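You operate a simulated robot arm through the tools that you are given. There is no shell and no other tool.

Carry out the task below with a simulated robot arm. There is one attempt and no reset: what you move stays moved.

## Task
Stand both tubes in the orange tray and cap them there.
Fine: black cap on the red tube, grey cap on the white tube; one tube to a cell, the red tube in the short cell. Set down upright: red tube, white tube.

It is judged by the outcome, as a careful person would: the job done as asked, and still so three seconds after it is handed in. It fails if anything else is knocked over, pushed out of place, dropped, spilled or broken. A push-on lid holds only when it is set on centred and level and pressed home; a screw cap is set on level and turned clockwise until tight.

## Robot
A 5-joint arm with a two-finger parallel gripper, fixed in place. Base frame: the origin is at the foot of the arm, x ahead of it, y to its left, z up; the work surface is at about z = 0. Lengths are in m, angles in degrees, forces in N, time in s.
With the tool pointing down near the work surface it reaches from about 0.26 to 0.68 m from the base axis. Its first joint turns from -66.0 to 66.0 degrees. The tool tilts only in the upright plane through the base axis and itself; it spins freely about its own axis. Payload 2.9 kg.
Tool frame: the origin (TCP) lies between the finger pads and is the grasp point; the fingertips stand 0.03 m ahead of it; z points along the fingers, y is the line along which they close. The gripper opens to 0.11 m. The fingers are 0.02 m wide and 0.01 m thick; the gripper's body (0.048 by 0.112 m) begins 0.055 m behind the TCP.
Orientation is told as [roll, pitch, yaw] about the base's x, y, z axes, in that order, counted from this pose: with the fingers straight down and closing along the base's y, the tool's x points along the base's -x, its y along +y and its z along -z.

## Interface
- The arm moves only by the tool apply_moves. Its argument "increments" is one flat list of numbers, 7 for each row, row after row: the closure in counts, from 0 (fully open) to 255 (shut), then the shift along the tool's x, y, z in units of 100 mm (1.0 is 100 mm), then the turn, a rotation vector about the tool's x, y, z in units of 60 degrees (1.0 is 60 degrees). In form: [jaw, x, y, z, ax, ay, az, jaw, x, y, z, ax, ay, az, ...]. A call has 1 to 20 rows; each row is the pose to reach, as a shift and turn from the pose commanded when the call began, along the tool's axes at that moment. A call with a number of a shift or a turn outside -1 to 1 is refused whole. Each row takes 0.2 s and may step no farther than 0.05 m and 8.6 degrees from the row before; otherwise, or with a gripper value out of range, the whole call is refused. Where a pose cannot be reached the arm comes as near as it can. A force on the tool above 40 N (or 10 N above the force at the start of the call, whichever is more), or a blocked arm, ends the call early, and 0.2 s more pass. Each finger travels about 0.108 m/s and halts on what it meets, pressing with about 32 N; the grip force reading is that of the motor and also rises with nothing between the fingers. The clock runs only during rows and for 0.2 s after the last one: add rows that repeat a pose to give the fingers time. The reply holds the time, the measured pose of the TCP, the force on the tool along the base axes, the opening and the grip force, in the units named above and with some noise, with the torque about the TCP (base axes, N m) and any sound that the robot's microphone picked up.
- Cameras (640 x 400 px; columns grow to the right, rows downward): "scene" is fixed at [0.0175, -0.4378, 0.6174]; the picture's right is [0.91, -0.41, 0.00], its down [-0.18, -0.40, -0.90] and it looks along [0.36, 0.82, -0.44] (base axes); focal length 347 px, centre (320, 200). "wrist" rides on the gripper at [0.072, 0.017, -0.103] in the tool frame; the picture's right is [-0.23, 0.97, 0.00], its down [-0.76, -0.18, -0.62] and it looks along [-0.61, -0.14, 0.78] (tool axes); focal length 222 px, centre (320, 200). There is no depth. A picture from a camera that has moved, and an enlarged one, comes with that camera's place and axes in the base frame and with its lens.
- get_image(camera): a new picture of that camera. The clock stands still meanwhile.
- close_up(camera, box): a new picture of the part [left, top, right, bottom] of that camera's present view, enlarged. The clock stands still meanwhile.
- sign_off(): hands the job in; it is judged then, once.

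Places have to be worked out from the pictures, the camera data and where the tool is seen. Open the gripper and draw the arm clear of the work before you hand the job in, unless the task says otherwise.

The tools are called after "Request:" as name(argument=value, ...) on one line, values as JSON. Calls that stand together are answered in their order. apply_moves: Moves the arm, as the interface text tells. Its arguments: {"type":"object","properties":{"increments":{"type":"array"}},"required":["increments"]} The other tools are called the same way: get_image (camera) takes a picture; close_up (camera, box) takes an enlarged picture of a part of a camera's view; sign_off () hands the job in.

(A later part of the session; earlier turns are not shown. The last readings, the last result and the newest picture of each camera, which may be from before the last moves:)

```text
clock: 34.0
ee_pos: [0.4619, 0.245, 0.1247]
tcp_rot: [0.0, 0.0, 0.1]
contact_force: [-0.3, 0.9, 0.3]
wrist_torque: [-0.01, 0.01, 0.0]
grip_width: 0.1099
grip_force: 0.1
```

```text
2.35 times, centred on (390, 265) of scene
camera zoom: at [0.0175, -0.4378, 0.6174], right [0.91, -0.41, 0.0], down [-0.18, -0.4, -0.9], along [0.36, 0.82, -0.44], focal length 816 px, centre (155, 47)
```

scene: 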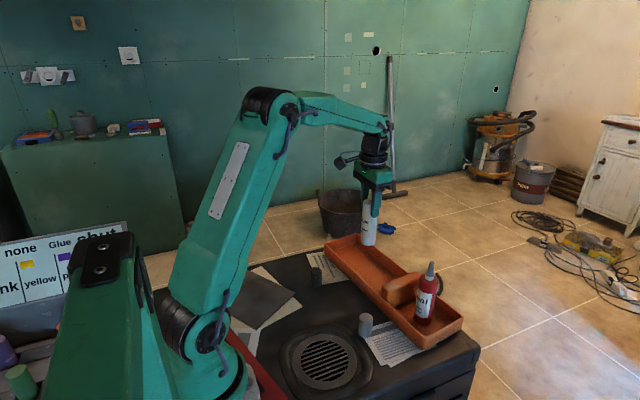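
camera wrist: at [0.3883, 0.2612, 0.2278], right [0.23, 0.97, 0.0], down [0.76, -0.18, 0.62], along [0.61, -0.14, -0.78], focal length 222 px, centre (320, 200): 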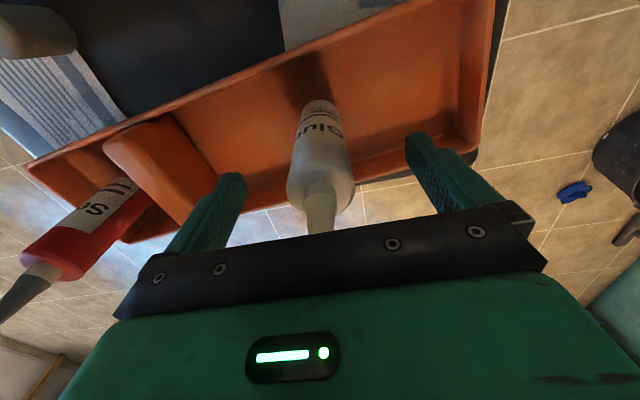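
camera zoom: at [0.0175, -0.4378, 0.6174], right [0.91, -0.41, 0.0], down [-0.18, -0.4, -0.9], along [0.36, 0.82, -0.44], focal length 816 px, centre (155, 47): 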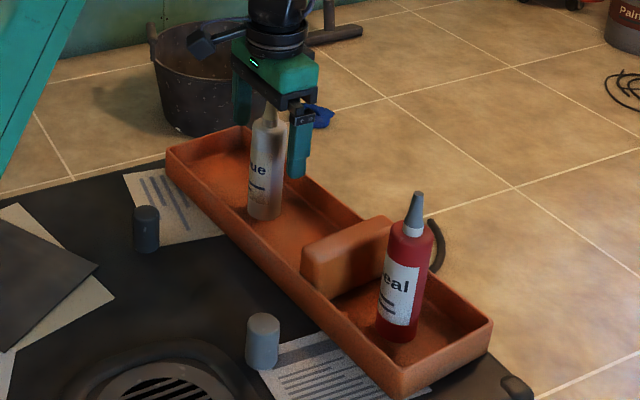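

The white tube is released and standing. I rise 100 mm and measure its position for capping.

Request:
apply_moves(increments=[0, 0, 0, -0.2, 0, 0, 0, 0, 0, 0, -0.5, 0, 0, 0, 0, 0, 0, -0.8, 0, 0, 0, 0, 0, 0, -1.0, 0, 0, 0, 0, 0, 0, -1.0, 0, 0, 0])

Request:
get_image(camera="wrist")

Request:
close_up(camera="wrist", box=[240, 60, 400, 160])

```text
clock: 35.2
ee_pos: [0.4617, 0.2438, 0.2242]
tcp_rot: [0.0, 0.0, 0.0]
contact_force: [0.6, 0.1, 0.4]
wrist_torque: [0.02, -0.02, -0.03]
grip_width: 0.1098
grip_force: 0.0
```

```text
taken
camera wrist: at [0.3883, 0.2613, 0.329], right [0.23, 0.97, 0.0], down [0.76, -0.18, 0.62], along [0.61, -0.14, -0.78], focal length 222 px, centre (320, 200)
```

wrist: 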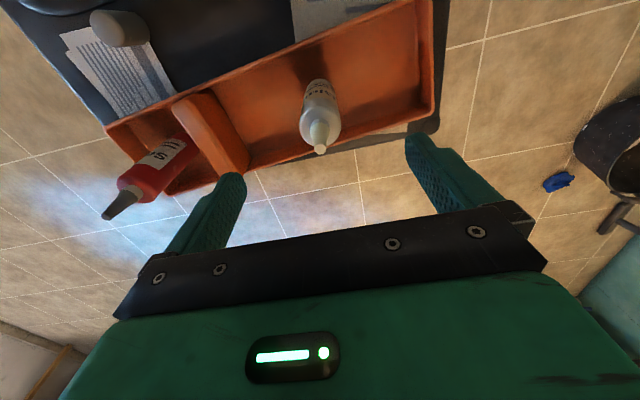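

```text
4.00 times, centred on (320, 110) of wrist
camera zoom: at [0.3883, 0.2613, 0.329], right [0.23, 0.97, 0.0], down [0.76, -0.18, 0.62], along [0.61, -0.14, -0.78], focal length 888 px, centre (320, 560)
```

zoom: 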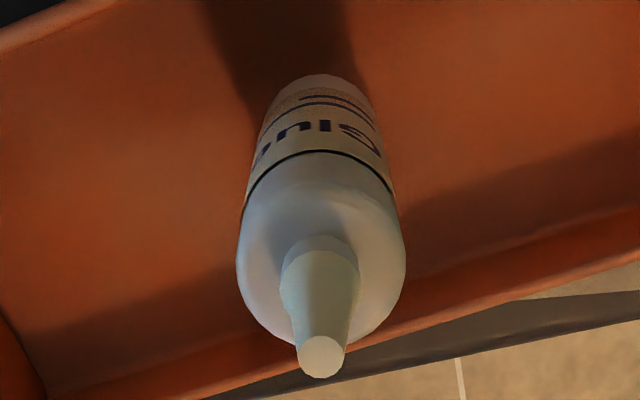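

The white tube is at about (0.4614, 0.2441). Next is the black cap, estimated near (0.309, 0.245), so I move there at height and then lower for measurement.

Request:
apply_moves(increments=[0, 0.25, 0, 0, 0, 0, 0, 0, 0.5, 0, 0, 0, 0, 0, 0, 0.75, 0, 0, 0, 0, 0, 0, 0.75, 0, 0, 0, 0, 0])

Request:
apply_moves(increments=[0, 0.25, 0, 0, 0, 0, 0, 0, 0.5, 0, 0.25, 0, 0, 0, 0, 0.75, 0, 0.6, 0, 0, 0, 0, 0.75, 0, 0.8, 0, 0, 0, 0, 0.75, 0, 0.8, 0, 0, 0])

Request:
get_image(camera="wrist")

Request:
close_up(camera="wrist", box=[240, 60, 400, 160])

```text
clock: 36.2
ee_pos: [0.3867, 0.2432, 0.2251]
tcp_rot: [0.0, 0.0, 0.0]
contact_force: [0.2, 0.9, 0.8]
wrist_torque: [0.0, 0.0, 0.0]
grip_width: 0.1101
grip_force: 0.0
```

```text
clock: 37.4
ee_pos: [0.3107, 0.2427, 0.1447]
tcp_rot: [0.0, 0.0, 0.0]
contact_force: [0.3, 0.6, 0.6]
wrist_torque: [0.02, 0.03, 0.01]
grip_width: 0.1102
grip_force: 0.0
```

```text
taken
camera wrist: at [0.239, 0.2598, 0.2488], right [0.23, 0.97, 0.0], down [0.76, -0.18, 0.62], along [0.61, -0.14, -0.78], focal length 222 px, centre (320, 200)
```

wrist: 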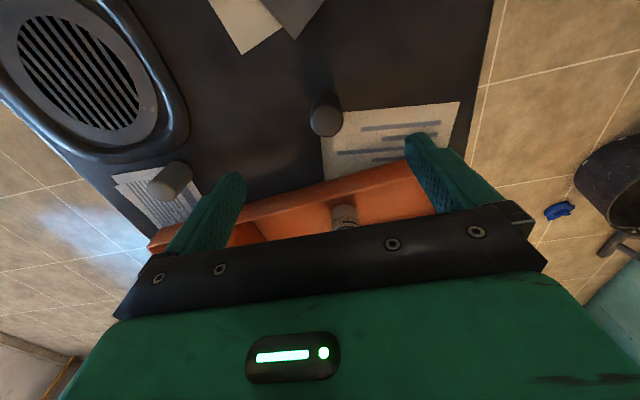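

```text
4.00 times, centred on (320, 110) of wrist
camera zoom: at [0.239, 0.2598, 0.2488], right [0.23, 0.97, 0.0], down [0.76, -0.18, 0.62], along [0.61, -0.14, -0.78], focal length 888 px, centre (320, 560)
```

zoom: 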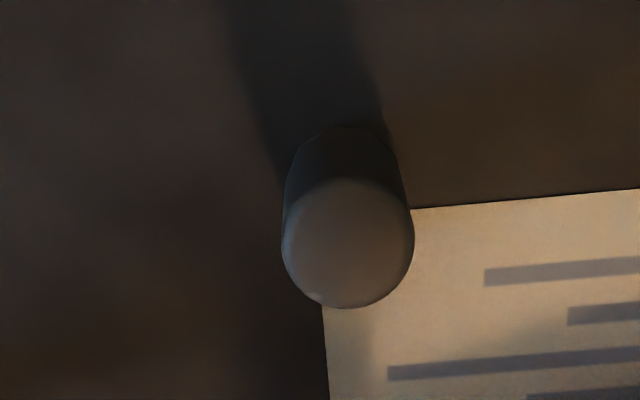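

The black cap is at about (0.309, 0.2496), 0.030 in diameter and about 0.045 high. I align over it (x +1.7 mm, y +6.8 mm in tool axes) and descend most of the way with open jaws.

Request:
apply_moves(increments=[0, 0.017, 0.068, 0.2, 0, 0, 0, 0, 0.017, 0.068, 0.4, 0, 0, 0, 0, 0.017, 0.068, 0.65, 0, 0, 0, 0, 0.017, 0.068, 0.65, 0, 0, 0])

Request:
get_image(camera="wrist")

Request:
close_up(camera="wrist", box=[240, 90, 400, 190])

Request:
close_up(camera="scene", box=[280, 210, 380, 300])

```text
clock: 38.4
ee_pos: [0.3125, 0.2499, 0.0797]
tcp_rot: [0.0, 0.1, 0.0]
contact_force: [0.4, 0.4, 0.1]
wrist_torque: [-0.01, 0.02, 0.01]
grip_width: 0.1101
grip_force: 0.0
```

```text
taken
camera wrist: at [0.24, 0.2672, 0.1836], right [0.23, 0.97, 0.0], down [0.76, -0.18, 0.62], along [0.61, -0.14, -0.78], focal length 222 px, centre (320, 200)
```

wrist: 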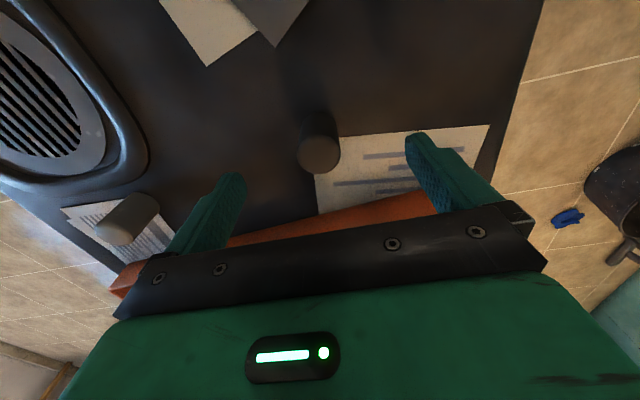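

```text
4.00 times, centred on (320, 140) of wrist
camera zoom: at [0.24, 0.2672, 0.1836], right [0.23, 0.97, 0.0], down [0.76, -0.18, 0.62], along [0.61, -0.14, -0.78], focal length 888 px, centre (320, 440)
```

zoom: 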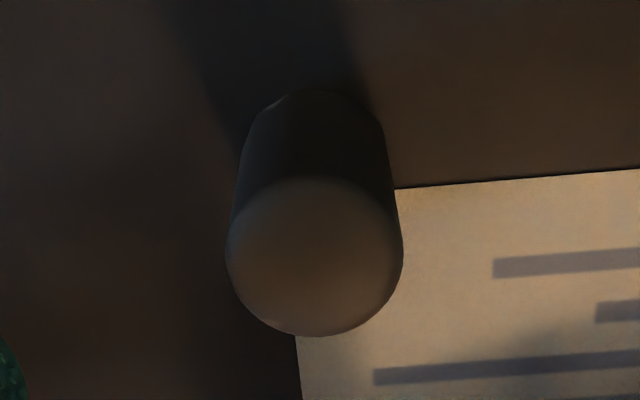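

```text
4.44 times, centred on (330, 255) of scene
camera zoom: at [0.0175, -0.4377, 0.6174], right [0.91, -0.41, 0.0], down [-0.18, -0.4, -0.9], along [0.36, 0.82, -0.44], focal length 1540 px, centre (276, -44)
```

zoom: 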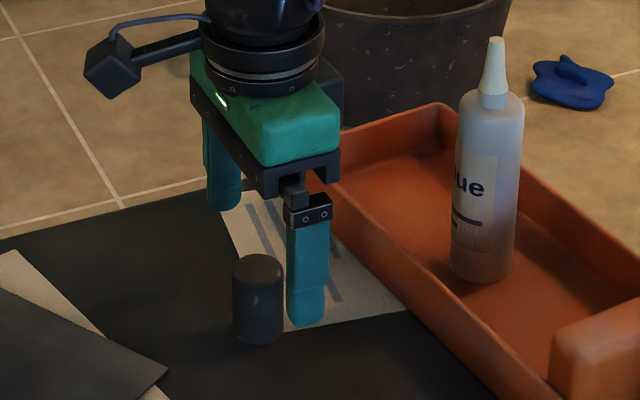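

The cap is within about 1–2 mm of the tool axis. I apply the small correction, descend 36 mm so the fingertips are about 15 mm above the table, and close on the cap.

Request:
apply_moves(increments=[0, 0.02, -0.006, 0.15, 0, 0, 0, 0, 0.02, -0.006, 0.36, 0, 0, 0, 0, 0.02, -0.006, 0.36, 0, 0, 0, 205, 0.02, -0.006, 0.36, 0, 0, 0, 205, 0.02, -0.006, 0.36, 0, 0, 0, 205, 0.02, -0.006, 0.36, 0, 0, 0, 205, 0.02, -0.006, 0.36, 0, 0, 0])

Request:
get_image(camera="wrist")

Request:
close_up(camera="wrist", box=[240, 110, 400, 210])

Request:
close_up(camera="scene", box=[280, 210, 380, 300])

```text
clock: 40.0
ee_pos: [0.3092, 0.2496, 0.0431]
tcp_rot: [0.1, 0.1, 0.0]
contact_force: [0.8, -0.7, 0.4]
wrist_torque: [0.0, -0.03, -0.01]
grip_width: 0.0271
grip_force: 32.1
```

```text
taken
camera wrist: at [0.2361, 0.2665, 0.1476], right [0.23, 0.97, 0.0], down [0.76, -0.18, 0.62], along [0.61, -0.14, -0.78], focal length 222 px, centre (320, 200)
```

wrist: 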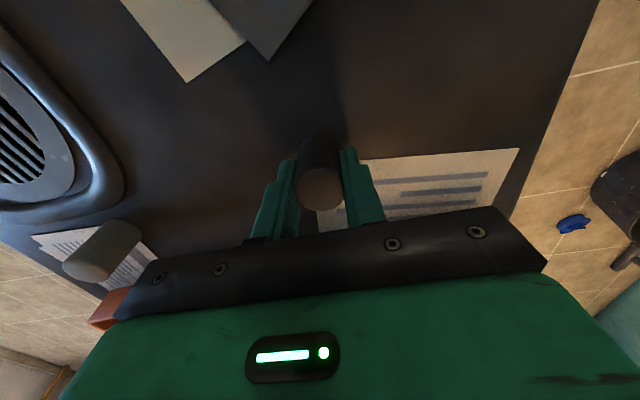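

```text
4.00 times, centred on (320, 160) of wrist
camera zoom: at [0.2361, 0.2665, 0.1476], right [0.23, 0.97, 0.0], down [0.76, -0.18, 0.62], along [0.61, -0.14, -0.78], focal length 888 px, centre (320, 360)
```

zoom: 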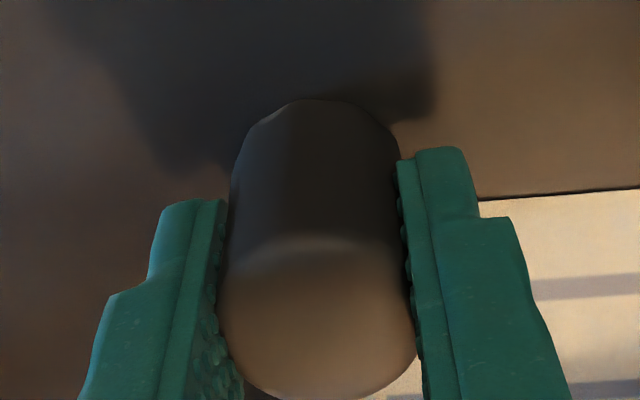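

```text
4.44 times, centred on (330, 255) of scene
camera zoom: at [0.0175, -0.4378, 0.6174], right [0.91, -0.41, 0.0], down [-0.18, -0.4, -0.9], along [0.36, 0.82, -0.44], focal length 1540 px, centre (276, -44)
```

zoom: 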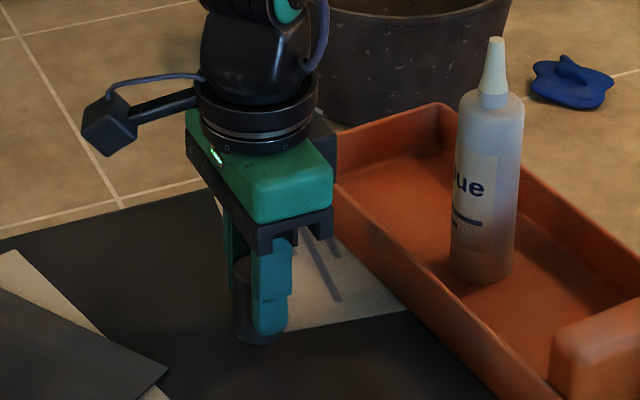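

The black cap is held (width 0.0271, so its diameter is about 27 mm), centred in the hand to within about 1 mm. I lift it 190 mm so it will clear the nozzle tip by about 15 mm.

Request:
apply_moves(increments=[205, 0, 0, -0.1, 0, 0, 0, 205, 0, 0, -0.4, 0, 0, 0, 205, 0, 0, -0.7, 0, 0, 0, 205, 0, 0, -1.0, 0, 0, 0])

Request:
apply_moves(increments=[205, 0, 0, -0.3, 0, 0, 0, 205, 0, 0, -0.6, 0, 0, 0, 205, 0, 0, -0.9, 0, 0, 0, 205, 0, 0, -0.9, 0, 0, 0])

Request:
close_up(camera="wrist", box=[240, 110, 400, 210])

```text
clock: 41.0
ee_pos: [0.308, 0.2501, 0.1412]
tcp_rot: [0.0, -0.1, 0.0]
contact_force: [-0.7, -0.4, 0.1]
wrist_torque: [-0.02, 0.0, 0.02]
grip_width: 0.0271
grip_force: 32.1
```

```text
clock: 42.0
ee_pos: [0.3082, 0.2504, 0.2334]
tcp_rot: [0.0, 0.0, 0.0]
contact_force: [-0.3, 0.4, 0.5]
wrist_torque: [0.0, -0.06, -0.02]
grip_width: 0.0271
grip_force: 31.6
```

```text
4.00 times, centred on (320, 160) of wrist
camera zoom: at [0.2349, 0.2666, 0.3372], right [0.23, 0.97, 0.0], down [0.76, -0.18, 0.62], along [0.61, -0.14, -0.78], focal length 888 px, centre (320, 360)
```

zoom: 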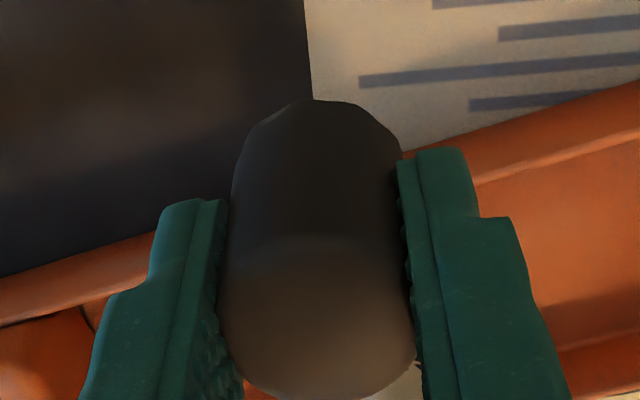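

The cap is secure with its bottom at about z = 0.19. I carry it over the red tube at (0.485, 0.0245) in three moves.

Request:
apply_moves(increments=[205, -0.2, -0.25, 0, 0, 0, 0, 205, -0.4, -0.5, 0, 0, 0, 0, 205, -0.594, -0.75, 0, 0, 0, 0])

Request:
apply_moves(increments=[205, -0.2, -0.25, 0, 0, 0, 0, 205, -0.4, -0.5, 0, 0, 0, 0, 205, -0.594, -0.75, 0, 0, 0, 0])

Request:
apply_moves(increments=[205, -0.2, -0.25, 0, 0, 0, 0, 205, -0.4, -0.5, 0, 0, 0, 0, 205, -0.594, -0.75, 0, 0, 0, 0, 205, -0.594, -0.75, 0, 0, 0, 0])

Request:
get_image(camera="wrist")

Request:
close_up(camera="wrist", box=[240, 90, 400, 190])

Request:
close_up(camera="scene", box=[390, 230, 470, 290])

```text
clock: 42.8
ee_pos: [0.3668, 0.173, 0.2325]
tcp_rot: [-0.1, 0.0, 0.0]
contact_force: [1.0, -0.4, 0.4]
wrist_torque: [0.01, -0.04, 0.02]
grip_width: 0.0271
grip_force: 32.2
```

```text
clock: 43.6
ee_pos: [0.4259, 0.0998, 0.2354]
tcp_rot: [0.0, 0.1, -0.1]
contact_force: [-0.4, 1.1, -0.1]
wrist_torque: [0.01, -0.01, -0.01]
grip_width: 0.0267
grip_force: 32.1
```

```text
clock: 44.6
ee_pos: [0.4852, 0.0243, 0.2348]
tcp_rot: [-0.1, 0.1, 0.0]
contact_force: [-0.7, 0.1, -0.7]
wrist_torque: [0.0, 0.01, 0.02]
grip_width: 0.0268
grip_force: 32.4
```

```text
taken
camera wrist: at [0.4116, 0.0409, 0.3396], right [0.23, 0.97, 0.0], down [0.76, -0.18, 0.62], along [0.61, -0.14, -0.78], focal length 222 px, centre (320, 200)
```

wrist: 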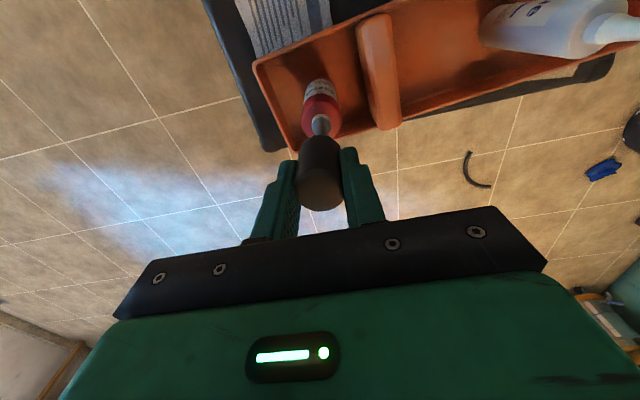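

```text
4.00 times, centred on (320, 140) of wrist
camera zoom: at [0.4116, 0.0409, 0.3396], right [0.23, 0.97, 0.0], down [0.76, -0.18, 0.62], along [0.61, -0.14, -0.78], focal length 888 px, centre (320, 440)
```

zoom: 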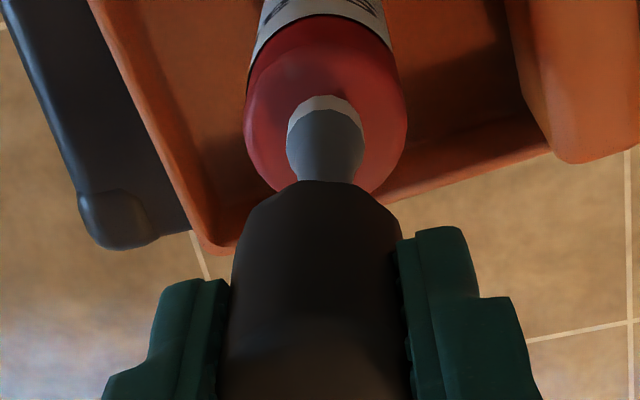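

```text
6.67 times, centred on (430, 260) of scene
camera zoom: at [0.0175, -0.4378, 0.6174], right [0.91, -0.41, 0.0], down [-0.18, -0.4, -0.9], along [0.36, 0.82, -0.44], focal length 2311 px, centre (-413, -200)
```

zoom: 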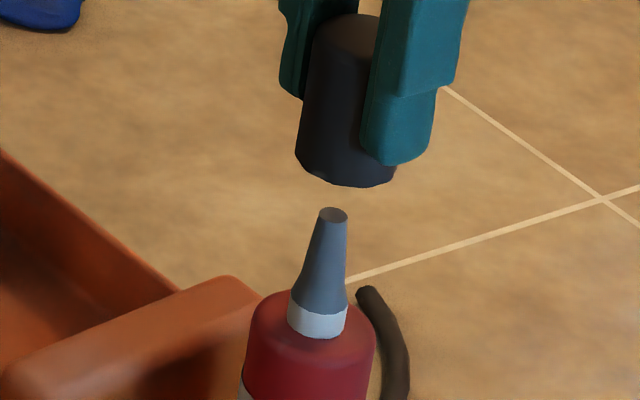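

The cap hovers about 15 mm above the nozzle; the views suggest the tube is about 2 mm off the cap axis. I zoom in further to measure the misalignment accurately.

Request:
close_up(camera="scene", box=[415, 235, 455, 265])

Request:
close_up(camera="scene", box=[405, 250, 465, 295])

Request:
close_up(camera="wrist", box=[288, 80, 352, 160])

```text
13.33 times, centred on (435, 250) of scene
camera zoom: at [0.0175, -0.4378, 0.6174], right [0.91, -0.41, 0.0], down [-0.18, -0.4, -0.9], along [0.36, 0.82, -0.44], focal length 4621 px, centre (-1213, -467)
```

zoom: 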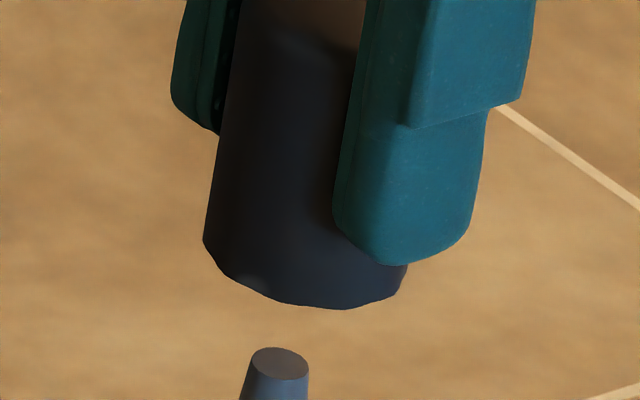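

```text
8.89 times, centred on (435, 272) of scene
camera zoom: at [0.0175, -0.4378, 0.6174], right [0.91, -0.41, 0.0], down [-0.18, -0.4, -0.9], along [0.36, 0.82, -0.44], focal length 3081 px, centre (-702, -444)
```

zoom: 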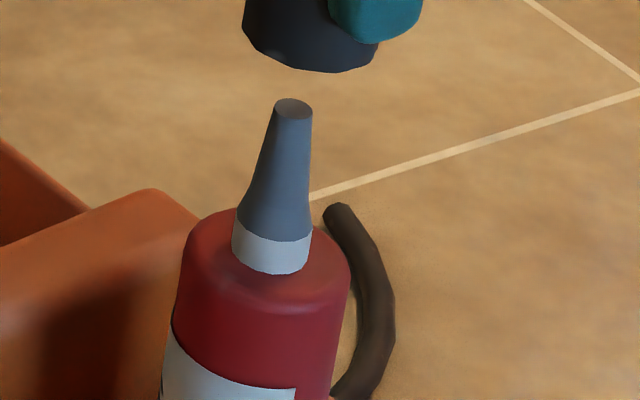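

```text
5.00 times, centred on (320, 120) of wrist
camera zoom: at [0.4116, 0.0409, 0.3396], right [0.23, 0.97, 0.0], down [0.76, -0.18, 0.62], along [0.61, -0.14, -0.78], focal length 1111 px, centre (320, 600)
```

zoom: 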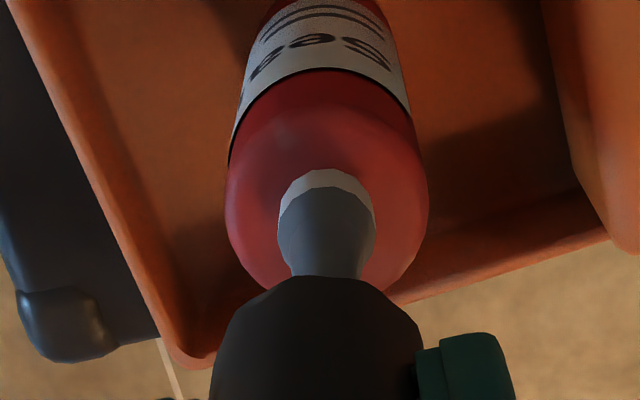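

The two views combine to an offset of about (+0.8, +1.8) mm from cap to tube in base axes. I apply that and re-check.

Request:
apply_moves(increments=[205, -0.008, 0.018, 0, 0, 0, 0, 205, -0.008, 0.018, 0, 0, 0, 0])

Request:
close_up(camera="scene", box=[405, 235, 465, 280])

Request:
close_up(camera="wrist", box=[280, 90, 360, 170])

```text
clock: 45.2
ee_pos: [0.4855, 0.0265, 0.2338]
tcp_rot: [0.0, 0.0, 0.0]
contact_force: [0.2, 0.6, 0.6]
wrist_torque: [0.03, 0.0, 0.0]
grip_width: 0.0271
grip_force: 31.7
```

```text
8.89 times, centred on (435, 258) of scene
camera zoom: at [0.0175, -0.4378, 0.6174], right [0.91, -0.41, 0.0], down [-0.18, -0.4, -0.9], along [0.36, 0.82, -0.44], focal length 3081 px, centre (-702, -311)
```

zoom: 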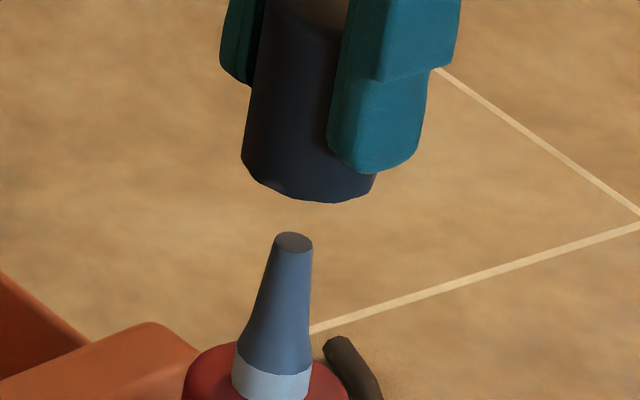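

```text
5.00 times, centred on (320, 130) of wrist
camera zoom: at [0.4131, 0.0432, 0.3385], right [0.23, 0.97, 0.0], down [0.76, -0.18, 0.62], along [0.61, -0.14, -0.78], focal length 1111 px, centre (320, 550)
```

zoom: 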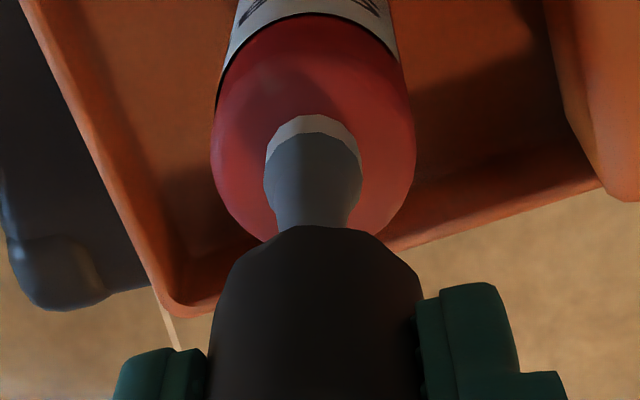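

After the move the residual is about (−1.1, −0.4) mm. I correct it and descend 15 mm so the cap's rim is just above the nozzle tip, then re-check.

Request:
apply_moves(increments=[205, 0.011, -0.004, 0.05, 0, 0, 0, 205, 0.011, -0.004, 0.1, 0, 0, 0, 205, 0.011, -0.004, 0.15, 0, 0, 0, 205, 0.011, -0.004, 0.15, 0, 0, 0])

Request:
close_up(camera="scene", box=[405, 240, 465, 285])

Request:
close_up(camera="wrist", box=[280, 90, 360, 170])

```text
clock: 46.2
ee_pos: [0.4865, 0.0269, 0.2175]
tcp_rot: [0.0, 0.0, 0.0]
contact_force: [0.8, -0.5, -1.3]
wrist_torque: [0.02, -0.01, 0.01]
grip_width: 0.0268
grip_force: 32.1
```

```text
8.89 times, centred on (435, 262) of scene
camera zoom: at [0.0175, -0.4378, 0.6174], right [0.91, -0.41, 0.0], down [-0.18, -0.4, -0.9], along [0.36, 0.82, -0.44], focal length 3081 px, centre (-702, -356)
```

zoom: 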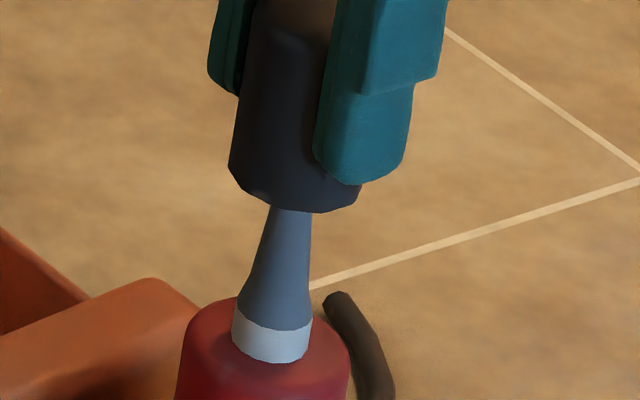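

```text
5.00 times, centred on (320, 130) of wrist
camera zoom: at [0.4125, 0.0438, 0.3227], right [0.23, 0.97, 0.0], down [0.76, -0.18, 0.62], along [0.61, -0.14, -0.78], focal length 1111 px, centre (320, 550)
```

zoom: 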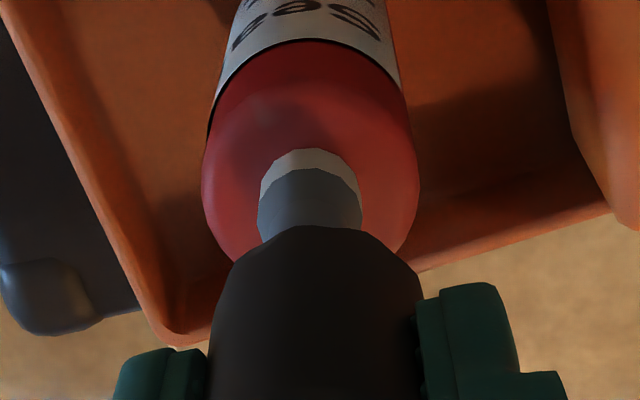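

The residual is now about (−0.5, −1.0) mm and the rim is about 4 mm above the tip. I correct and lower 12 mm over the nozzle tip, watching forces.

Request:
apply_moves(increments=[205, 0.005, -0.01, 0.0, 0, 0, 0, 205, 0.005, -0.01, 0.04, 0, 0, 0, 205, 0.005, -0.01, 0.08, 0, 0, 0, 205, 0.005, -0.01, 0.12, 0, 0, 0, 205, 0.005, -0.01, 0.12, 0, 0, 0])

Request:
close_up(camera="scene", box=[405, 240, 465, 285])

Request:
close_up(camera="wrist", box=[280, 90, 360, 170])

```text
clock: 47.4
ee_pos: [0.4865, 0.0275, 0.2044]
tcp_rot: [-0.1, 0.1, -0.1]
contact_force: [-0.5, -0.4, 0.0]
wrist_torque: [0.02, 0.02, 0.02]
grip_width: 0.0269
grip_force: 32.2
```

```text
8.89 times, centred on (435, 262) of scene
camera zoom: at [0.0175, -0.4378, 0.6174], right [0.91, -0.41, 0.0], down [-0.18, -0.4, -0.9], along [0.36, 0.82, -0.44], focal length 3081 px, centre (-702, -356)
```

zoom: 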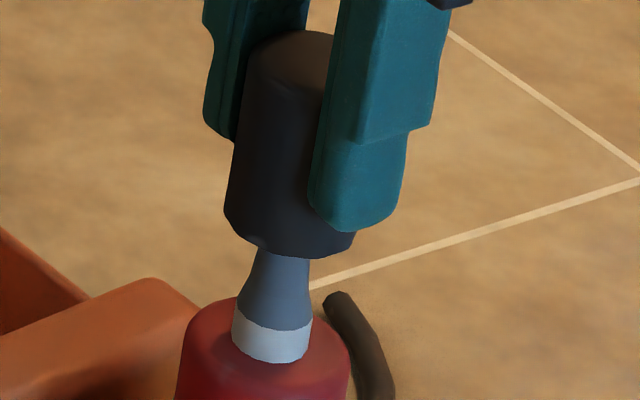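

```text
5.00 times, centred on (320, 130) of wrist
camera zoom: at [0.4125, 0.043, 0.3098], right [0.23, 0.97, 0.0], down [0.76, -0.18, 0.62], along [0.61, -0.14, -0.78], focal length 1111 px, centre (320, 550)
```

zoom: 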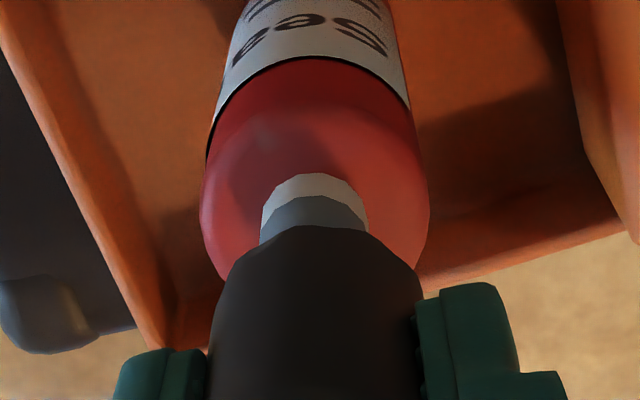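

The cap is now over the nozzle, aligned to within about 0.3 mm in both views and with no contact force. I lower another 18 mm to just above the white neck ring and re-check.

Request:
apply_moves(increments=[205, 0, 0, 0.05, 0, 0, 0, 205, 0, 0, 0.1, 0, 0, 0, 205, 0, 0, 0.15, 0, 0, 0, 205, 0, 0, 0.18, 0, 0, 0, 205, 0, 0, 0.18, 0, 0, 0])

Request:
close_up(camera="scene", box=[405, 240, 465, 285])

Request:
close_up(camera="wrist", box=[280, 90, 360, 170])

```text
clock: 48.6
ee_pos: [0.4859, 0.025, 0.1861]
tcp_rot: [0.0, 0.0, 0.0]
contact_force: [0.2, -0.1, -0.7]
wrist_torque: [0.02, 0.02, -0.04]
grip_width: 0.0267
grip_force: 31.5
```

```text
8.89 times, centred on (435, 262) of scene
camera zoom: at [0.0175, -0.4378, 0.6174], right [0.91, -0.41, 0.0], down [-0.18, -0.4, -0.9], along [0.36, 0.82, -0.44], focal length 3081 px, centre (-702, -356)
```

zoom: 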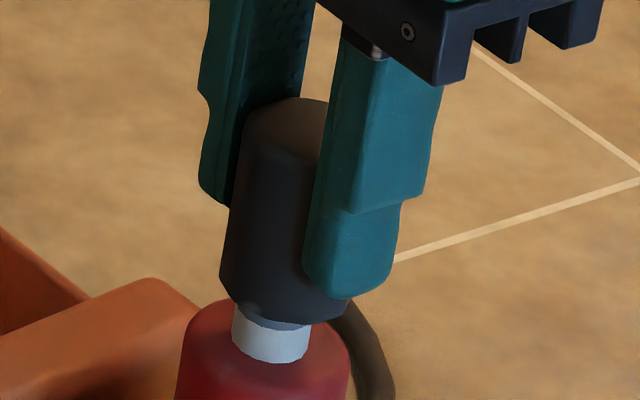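

```text
5.00 times, centred on (320, 130) of wrist
camera zoom: at [0.4129, 0.0414, 0.2913], right [0.23, 0.97, 0.0], down [0.76, -0.18, 0.62], along [0.61, -0.14, -0.78], focal length 1111 px, centre (320, 550)
```

zoom: 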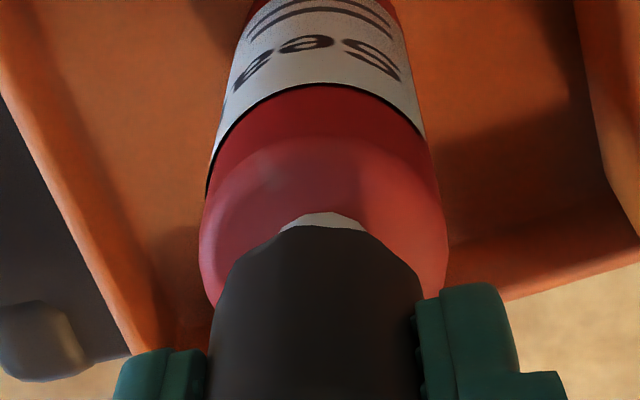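

The arm drifted slightly on the way down: cap to tube is about (−0.7, +1.3) mm. I correct in place and re-check before going onto the neck.

Request:
apply_moves(increments=[205, 0.007, 0.013, 0, 0, 0, 0, 205, 0.007, 0.013, 0, 0, 0, 0])

Request:
close_up(camera="scene", box=[405, 240, 465, 285])

Request:
close_up(camera="wrist", box=[280, 90, 360, 170])

```text
clock: 49.2
ee_pos: [0.4864, 0.0255, 0.188]
tcp_rot: [-0.1, 0.0, 0.0]
contact_force: [1.7, -0.5, -1.2]
wrist_torque: [0.02, 0.02, -0.02]
grip_width: 0.0267
grip_force: 32.1
```

```text
8.89 times, centred on (435, 262) of scene
camera zoom: at [0.0175, -0.4378, 0.6174], right [0.91, -0.41, 0.0], down [-0.18, -0.4, -0.9], along [0.36, 0.82, -0.44], focal length 3081 px, centre (-702, -356)
```

zoom: 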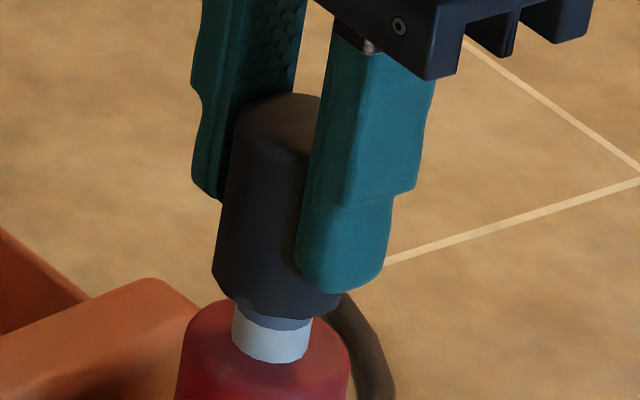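

```text
5.00 times, centred on (320, 130) of wrist
camera zoom: at [0.4118, 0.0429, 0.2921], right [0.23, 0.97, 0.0], down [0.76, -0.18, 0.62], along [0.61, -0.14, -0.78], focal length 1111 px, centre (320, 550)
```

zoom: 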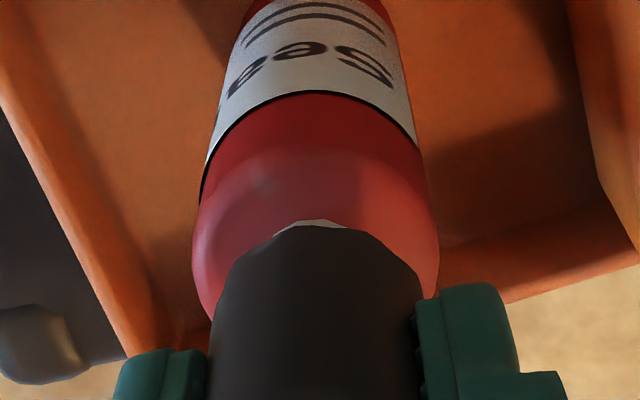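

Alignment is now within about 0.3 mm in both views. I descend 8 mm to the top of the neck ring, watching the force.

Request:
apply_moves(increments=[205, 0, 0, 0.02, 0, 0, 0, 205, 0, 0, 0.04, 0, 0, 0, 205, 0, 0, 0.06, 0, 0, 0, 205, 0, 0, 0.08, 0, 0, 0, 205, 0, 0, 0.08, 0, 0, 0])

Request:
close_up(camera="scene", box=[405, 240, 465, 285])

Request:
close_up(camera="wrist", box=[280, 90, 360, 170])

```text
clock: 50.4
ee_pos: [0.4848, 0.0263, 0.1797]
tcp_rot: [0.0, 0.0, 0.0]
contact_force: [0.6, -0.7, 0.4]
wrist_torque: [0.01, 0.0, 0.02]
grip_width: 0.0269
grip_force: 32.5
```

```text
8.89 times, centred on (435, 262) of scene
camera zoom: at [0.0175, -0.4378, 0.6174], right [0.91, -0.41, 0.0], down [-0.18, -0.4, -0.9], along [0.36, 0.82, -0.44], focal length 3081 px, centre (-702, -356)
```

zoom: 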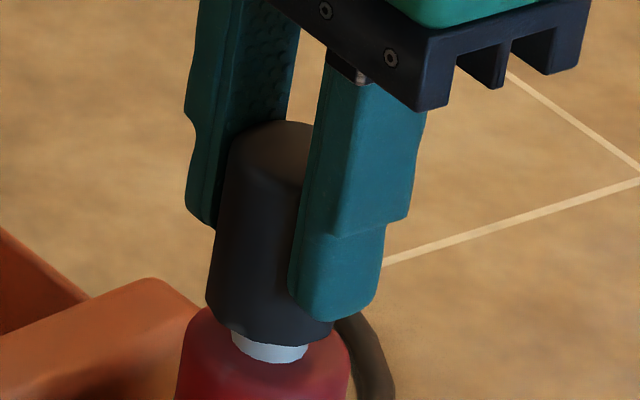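

```text
5.00 times, centred on (320, 130) of wrist
camera zoom: at [0.4114, 0.0432, 0.2839], right [0.23, 0.97, 0.0], down [0.76, -0.18, 0.62], along [0.61, -0.14, -0.78], focal length 1111 px, centre (320, 550)
```

zoom: 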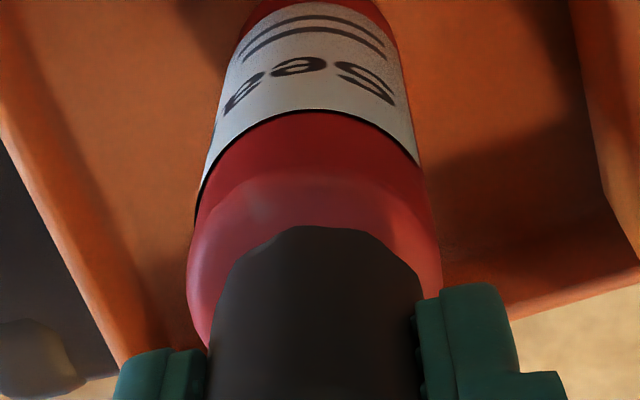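

Still no contact with the rim around the neck ring; the residual is about (+0.8, −0.4) mm. I correct and descend another 4 mm in 1 mm rows.

Request:
apply_moves(increments=[205, -0.008, -0.004, 0, 0, 0, 0, 205, -0.008, -0.004, 0.01, 0, 0, 0, 205, -0.008, -0.004, 0.02, 0, 0, 0, 205, -0.008, -0.004, 0.03, 0, 0, 0, 205, -0.008, -0.004, 0.04, 0, 0, 0, 205, -0.008, -0.004, 0.04, 0, 0, 0])

Request:
close_up(camera="scene", box=[405, 240, 465, 285])

Request:
close_up(camera="wrist", box=[280, 90, 360, 170])

```text
clock: 51.8
ee_pos: [0.4847, 0.0266, 0.1764]
tcp_rot: [0.0, 0.1, 0.0]
contact_force: [-0.3, 0.4, -0.2]
wrist_torque: [-0.02, -0.02, -0.01]
grip_width: 0.027
grip_force: 31.9
```

```text
8.89 times, centred on (435, 262) of scene
camera zoom: at [0.0175, -0.4378, 0.6174], right [0.91, -0.41, 0.0], down [-0.18, -0.4, -0.9], along [0.36, 0.82, -0.44], focal length 3081 px, centre (-702, -356)
```

zoom: 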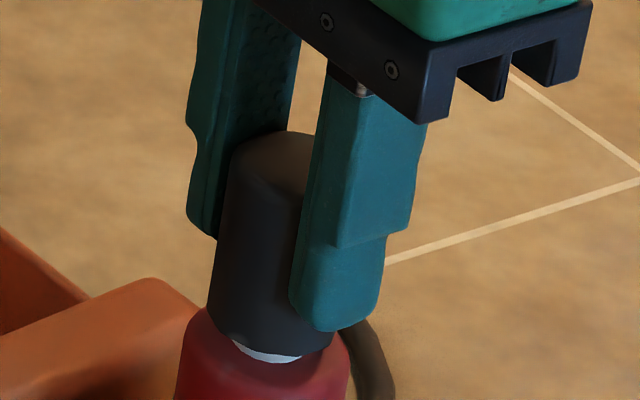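

```text
5.00 times, centred on (320, 130) of wrist
camera zoom: at [0.4126, 0.0434, 0.2803], right [0.23, 0.97, 0.0], down [0.76, -0.18, 0.62], along [0.61, -0.14, -0.78], focal length 1111 px, centre (320, 550)
```

zoom: 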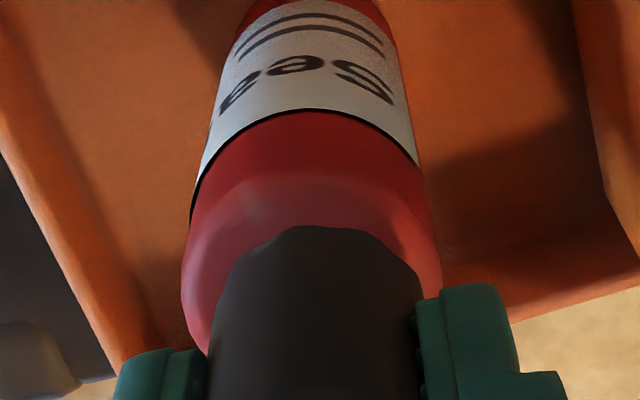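

About 3 mm of the neck ring is still visible, and there is still no force. I correct y by −0.6 mm and go down another 3 mm.

Request:
apply_moves(increments=[205, 0.002, -0.006, 0, 0, 0, 0, 205, 0.002, -0.006, 0.01, 0, 0, 0, 205, 0.002, -0.006, 0.02, 0, 0, 0, 205, 0.002, -0.006, 0.03, 0, 0, 0, 205, 0.002, -0.006, 0.03, 0, 0, 0])

Request:
close_up(camera="scene", box=[405, 240, 465, 285])

Request:
close_up(camera="wrist", box=[280, 90, 360, 170])

```text
clock: 53.0
ee_pos: [0.4846, 0.025, 0.1727]
tcp_rot: [-0.1, 0.0, 0.1]
contact_force: [-0.5, -0.3, 0.8]
wrist_torque: [0.03, -0.01, -0.02]
grip_width: 0.0271
grip_force: 31.7
```

```text
8.89 times, centred on (435, 262) of scene
camera zoom: at [0.0175, -0.4378, 0.6174], right [0.91, -0.41, 0.0], down [-0.18, -0.4, -0.9], along [0.36, 0.82, -0.44], focal length 3081 px, centre (-702, -356)
```

zoom: 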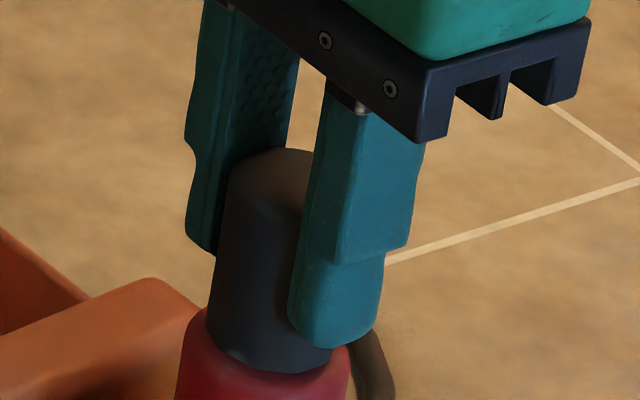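

```text
5.00 times, centred on (320, 130) of wrist
camera zoom: at [0.4115, 0.0419, 0.2766], right [0.23, 0.97, 0.0], down [0.76, -0.18, 0.62], along [0.61, -0.14, -0.78], focal length 1111 px, centre (320, 550)
```

zoom: 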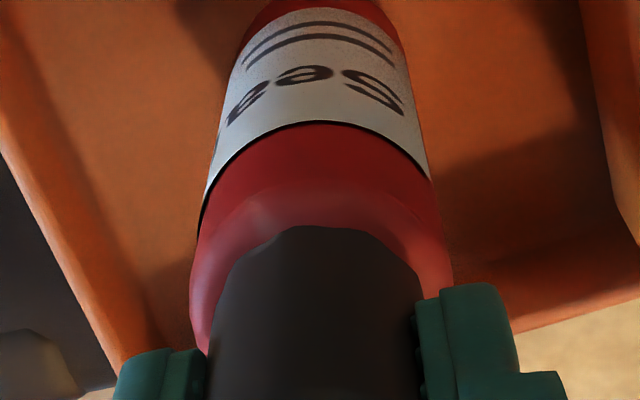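

The cap covers the neck ring almost to the shoulder. I correct y by +0.6 mm and keep lowering by 1 mm steps to find the contact.

Request:
apply_moves(increments=[205, -0.003, 0.006, 0, 0, 0, 0, 205, -0.003, 0.006, 0.01, 0, 0, 0, 205, -0.003, 0.006, 0.01, 0, 0, 0])

Request:
apply_moves(increments=[205, 0, 0, 0.01, 0, 0, 0, 205, 0, 0, 0.01, 0, 0, 0])

```text
clock: 53.8
ee_pos: [0.4857, 0.026, 0.1717]
tcp_rot: [0.0, 0.0, 0.0]
contact_force: [-0.4, -0.8, -0.3]
wrist_torque: [0.03, 0.0, -0.01]
grip_width: 0.0268
grip_force: 32.3
```

```text
clock: 54.4
ee_pos: [0.485, 0.0257, 0.1719]
tcp_rot: [0.0, 0.0, 0.0]
contact_force: [-0.2, 0.7, 1.0]
wrist_torque: [0.0, -0.01, 0.0]
grip_width: 0.0269
grip_force: 32.3
```

Still little force. I take another picture to see how the cap rim sits relative to the shoulder.

Request:
close_up(camera="scene", box=[405, 240, 465, 285])

Request:
close_up(camera="wrist", box=[280, 90, 360, 170])

```text
8.89 times, centred on (435, 262) of scene
camera zoom: at [0.0175, -0.4378, 0.6174], right [0.91, -0.41, 0.0], down [-0.18, -0.4, -0.9], along [0.36, 0.82, -0.44], focal length 3081 px, centre (-702, -356)
```

zoom: 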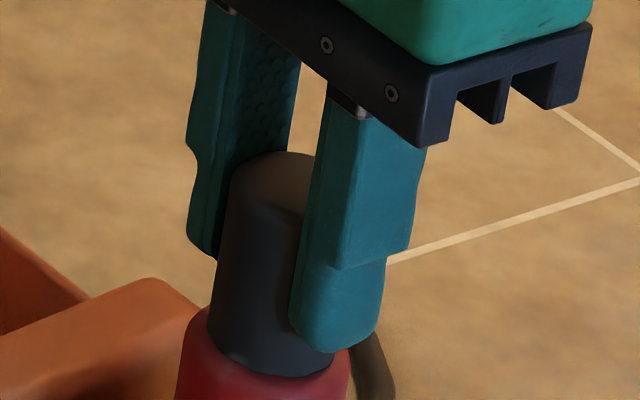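

```text
5.00 times, centred on (320, 130) of wrist
camera zoom: at [0.4122, 0.042, 0.2752], right [0.23, 0.97, 0.0], down [0.76, -0.18, 0.62], along [0.61, -0.14, -0.78], focal length 1111 px, centre (320, 550)
```

zoom: 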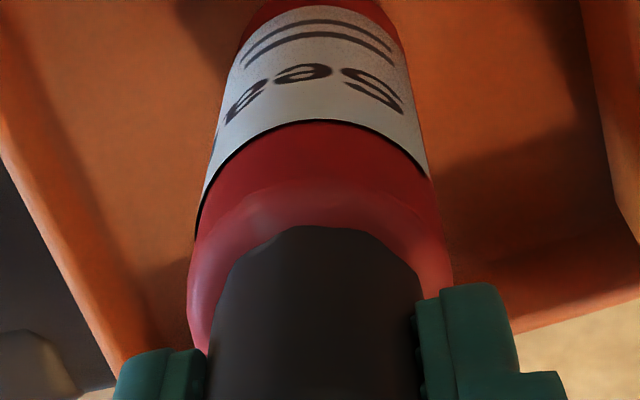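

The rim is practically at the shoulder. I continue 1 mm at a time until the force builds.

Request:
apply_moves(increments=[205, 0, 0.004, 0.01, 0, 0, 0, 205, 0, 0.004, 0.01, 0, 0, 0])

Request:
apply_moves(increments=[205, 0, 0, 0.01, 0, 0, 0, 205, 0, 0, 0.01, 0, 0, 0])

```text
clock: 55.0
ee_pos: [0.485, 0.0265, 0.1695]
tcp_rot: [0.1, -0.1, 0.0]
contact_force: [-1.6, -2.5, 7.7]
wrist_torque: [-0.13, 0.12, -0.01]
grip_width: 0.027
grip_force: 32.3
heard: snap
```

```text
clock: 55.6
ee_pos: [0.4847, 0.0275, 0.1705]
tcp_rot: [0.0, -0.3, 0.0]
contact_force: [-5.0, -2.1, 27.1]
wrist_torque: [-0.15, 0.53, 0.01]
grip_width: 0.0268
grip_force: 32.3
```

A snap was heard and then the force rose to 27 N, so the cap is seated. I ease back about 1.3 mm to unload and open the jaws slowly.

Request:
apply_moves(increments=[205, 0, 0, -0.013, 0, 0, 0, 205, 0, 0, -0.013, 0, 0, 0])

Request:
close_up(camera="scene", box=[405, 240, 465, 285])

```text
clock: 56.2
ee_pos: [0.4859, 0.0275, 0.1704]
tcp_rot: [0.0, 0.0, 0.1]
contact_force: [-2.3, -3.4, 23.5]
wrist_torque: [-0.21, 0.07, -0.02]
grip_width: 0.0269
grip_force: 31.9
```

```text
8.89 times, centred on (435, 262) of scene
camera zoom: at [0.0174, -0.4378, 0.6174], right [0.91, -0.41, 0.0], down [-0.18, -0.4, -0.9], along [0.36, 0.82, -0.44], focal length 3081 px, centre (-702, -356)
```

zoom: 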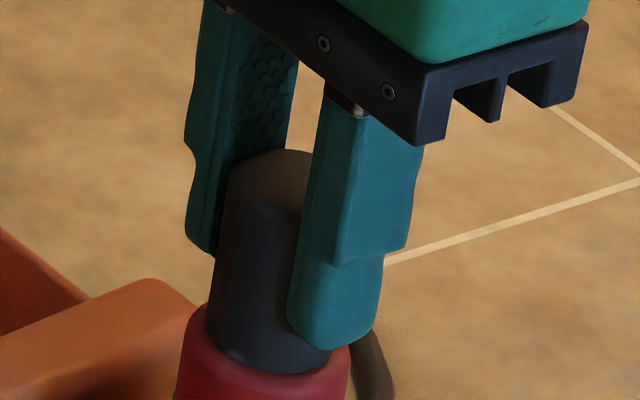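

The force is still 23 N, so I ease up another 1 mm before opening.

Request:
apply_moves(increments=[205, 0, 0, -0.01, 0, 0, 0, 205, 0, 0, -0.01, 0, 0, 0])

```text
clock: 56.8
ee_pos: [0.4862, 0.0265, 0.17]
tcp_rot: [0.0, -0.1, -0.1]
contact_force: [2.4, -3.0, 13.4]
wrist_torque: [-0.17, -0.5, -0.06]
grip_width: 0.0271
grip_force: 31.9
```

The force has dropped to 13 N. One more step of 1 mm should neutralise it.

Request:
apply_moves(increments=[205, 0, 0, -0.01, 0, 0, 0, 205, 0, 0, -0.01, 0, 0, 0])

```text
clock: 57.4
ee_pos: [0.4839, 0.0264, 0.169]
tcp_rot: [0.0, 0.2, 0.0]
contact_force: [-0.1, -0.2, -0.3]
wrist_torque: [0.0, 0.02, 0.03]
grip_width: 0.0269
grip_force: 32.1
heard: snap
```

A second snap was heard as the force went to zero. I look closely to see whether the cap moved down or up.

Request:
close_up(camera="scene", box=[405, 240, 465, 285])

Request:
close_up(camera="wrist", box=[280, 90, 360, 170])

Request:
close_up(camera="scene", box=[370, 220, 480, 350])

```text
8.89 times, centred on (435, 262) of scene
camera zoom: at [0.0175, -0.4378, 0.6174], right [0.91, -0.41, 0.0], down [-0.18, -0.4, -0.9], along [0.36, 0.82, -0.44], focal length 3081 px, centre (-702, -356)
```

zoom: 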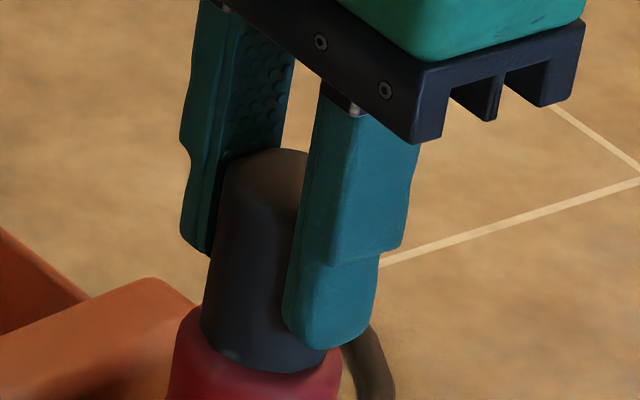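

```text
5.00 times, centred on (320, 130) of wrist
camera zoom: at [0.412, 0.0436, 0.2753], right [0.23, 0.97, 0.0], down [0.76, -0.18, 0.62], along [0.6, -0.14, -0.78], focal length 1111 px, centre (320, 550)
```

zoom: 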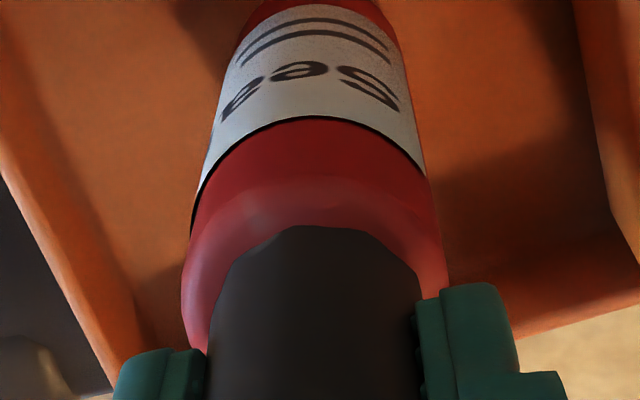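

```text
3.08 times, centred on (425, 285) of scene
camera zoom: at [0.0175, -0.4378, 0.6174], right [0.91, -0.41, 0.0], down [-0.18, -0.4, -0.9], along [0.36, 0.82, -0.44], focal length 1066 px, centre (-3, -62)
```

zoom: 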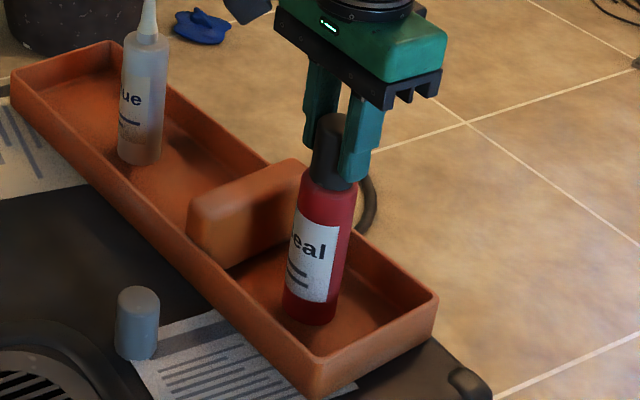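

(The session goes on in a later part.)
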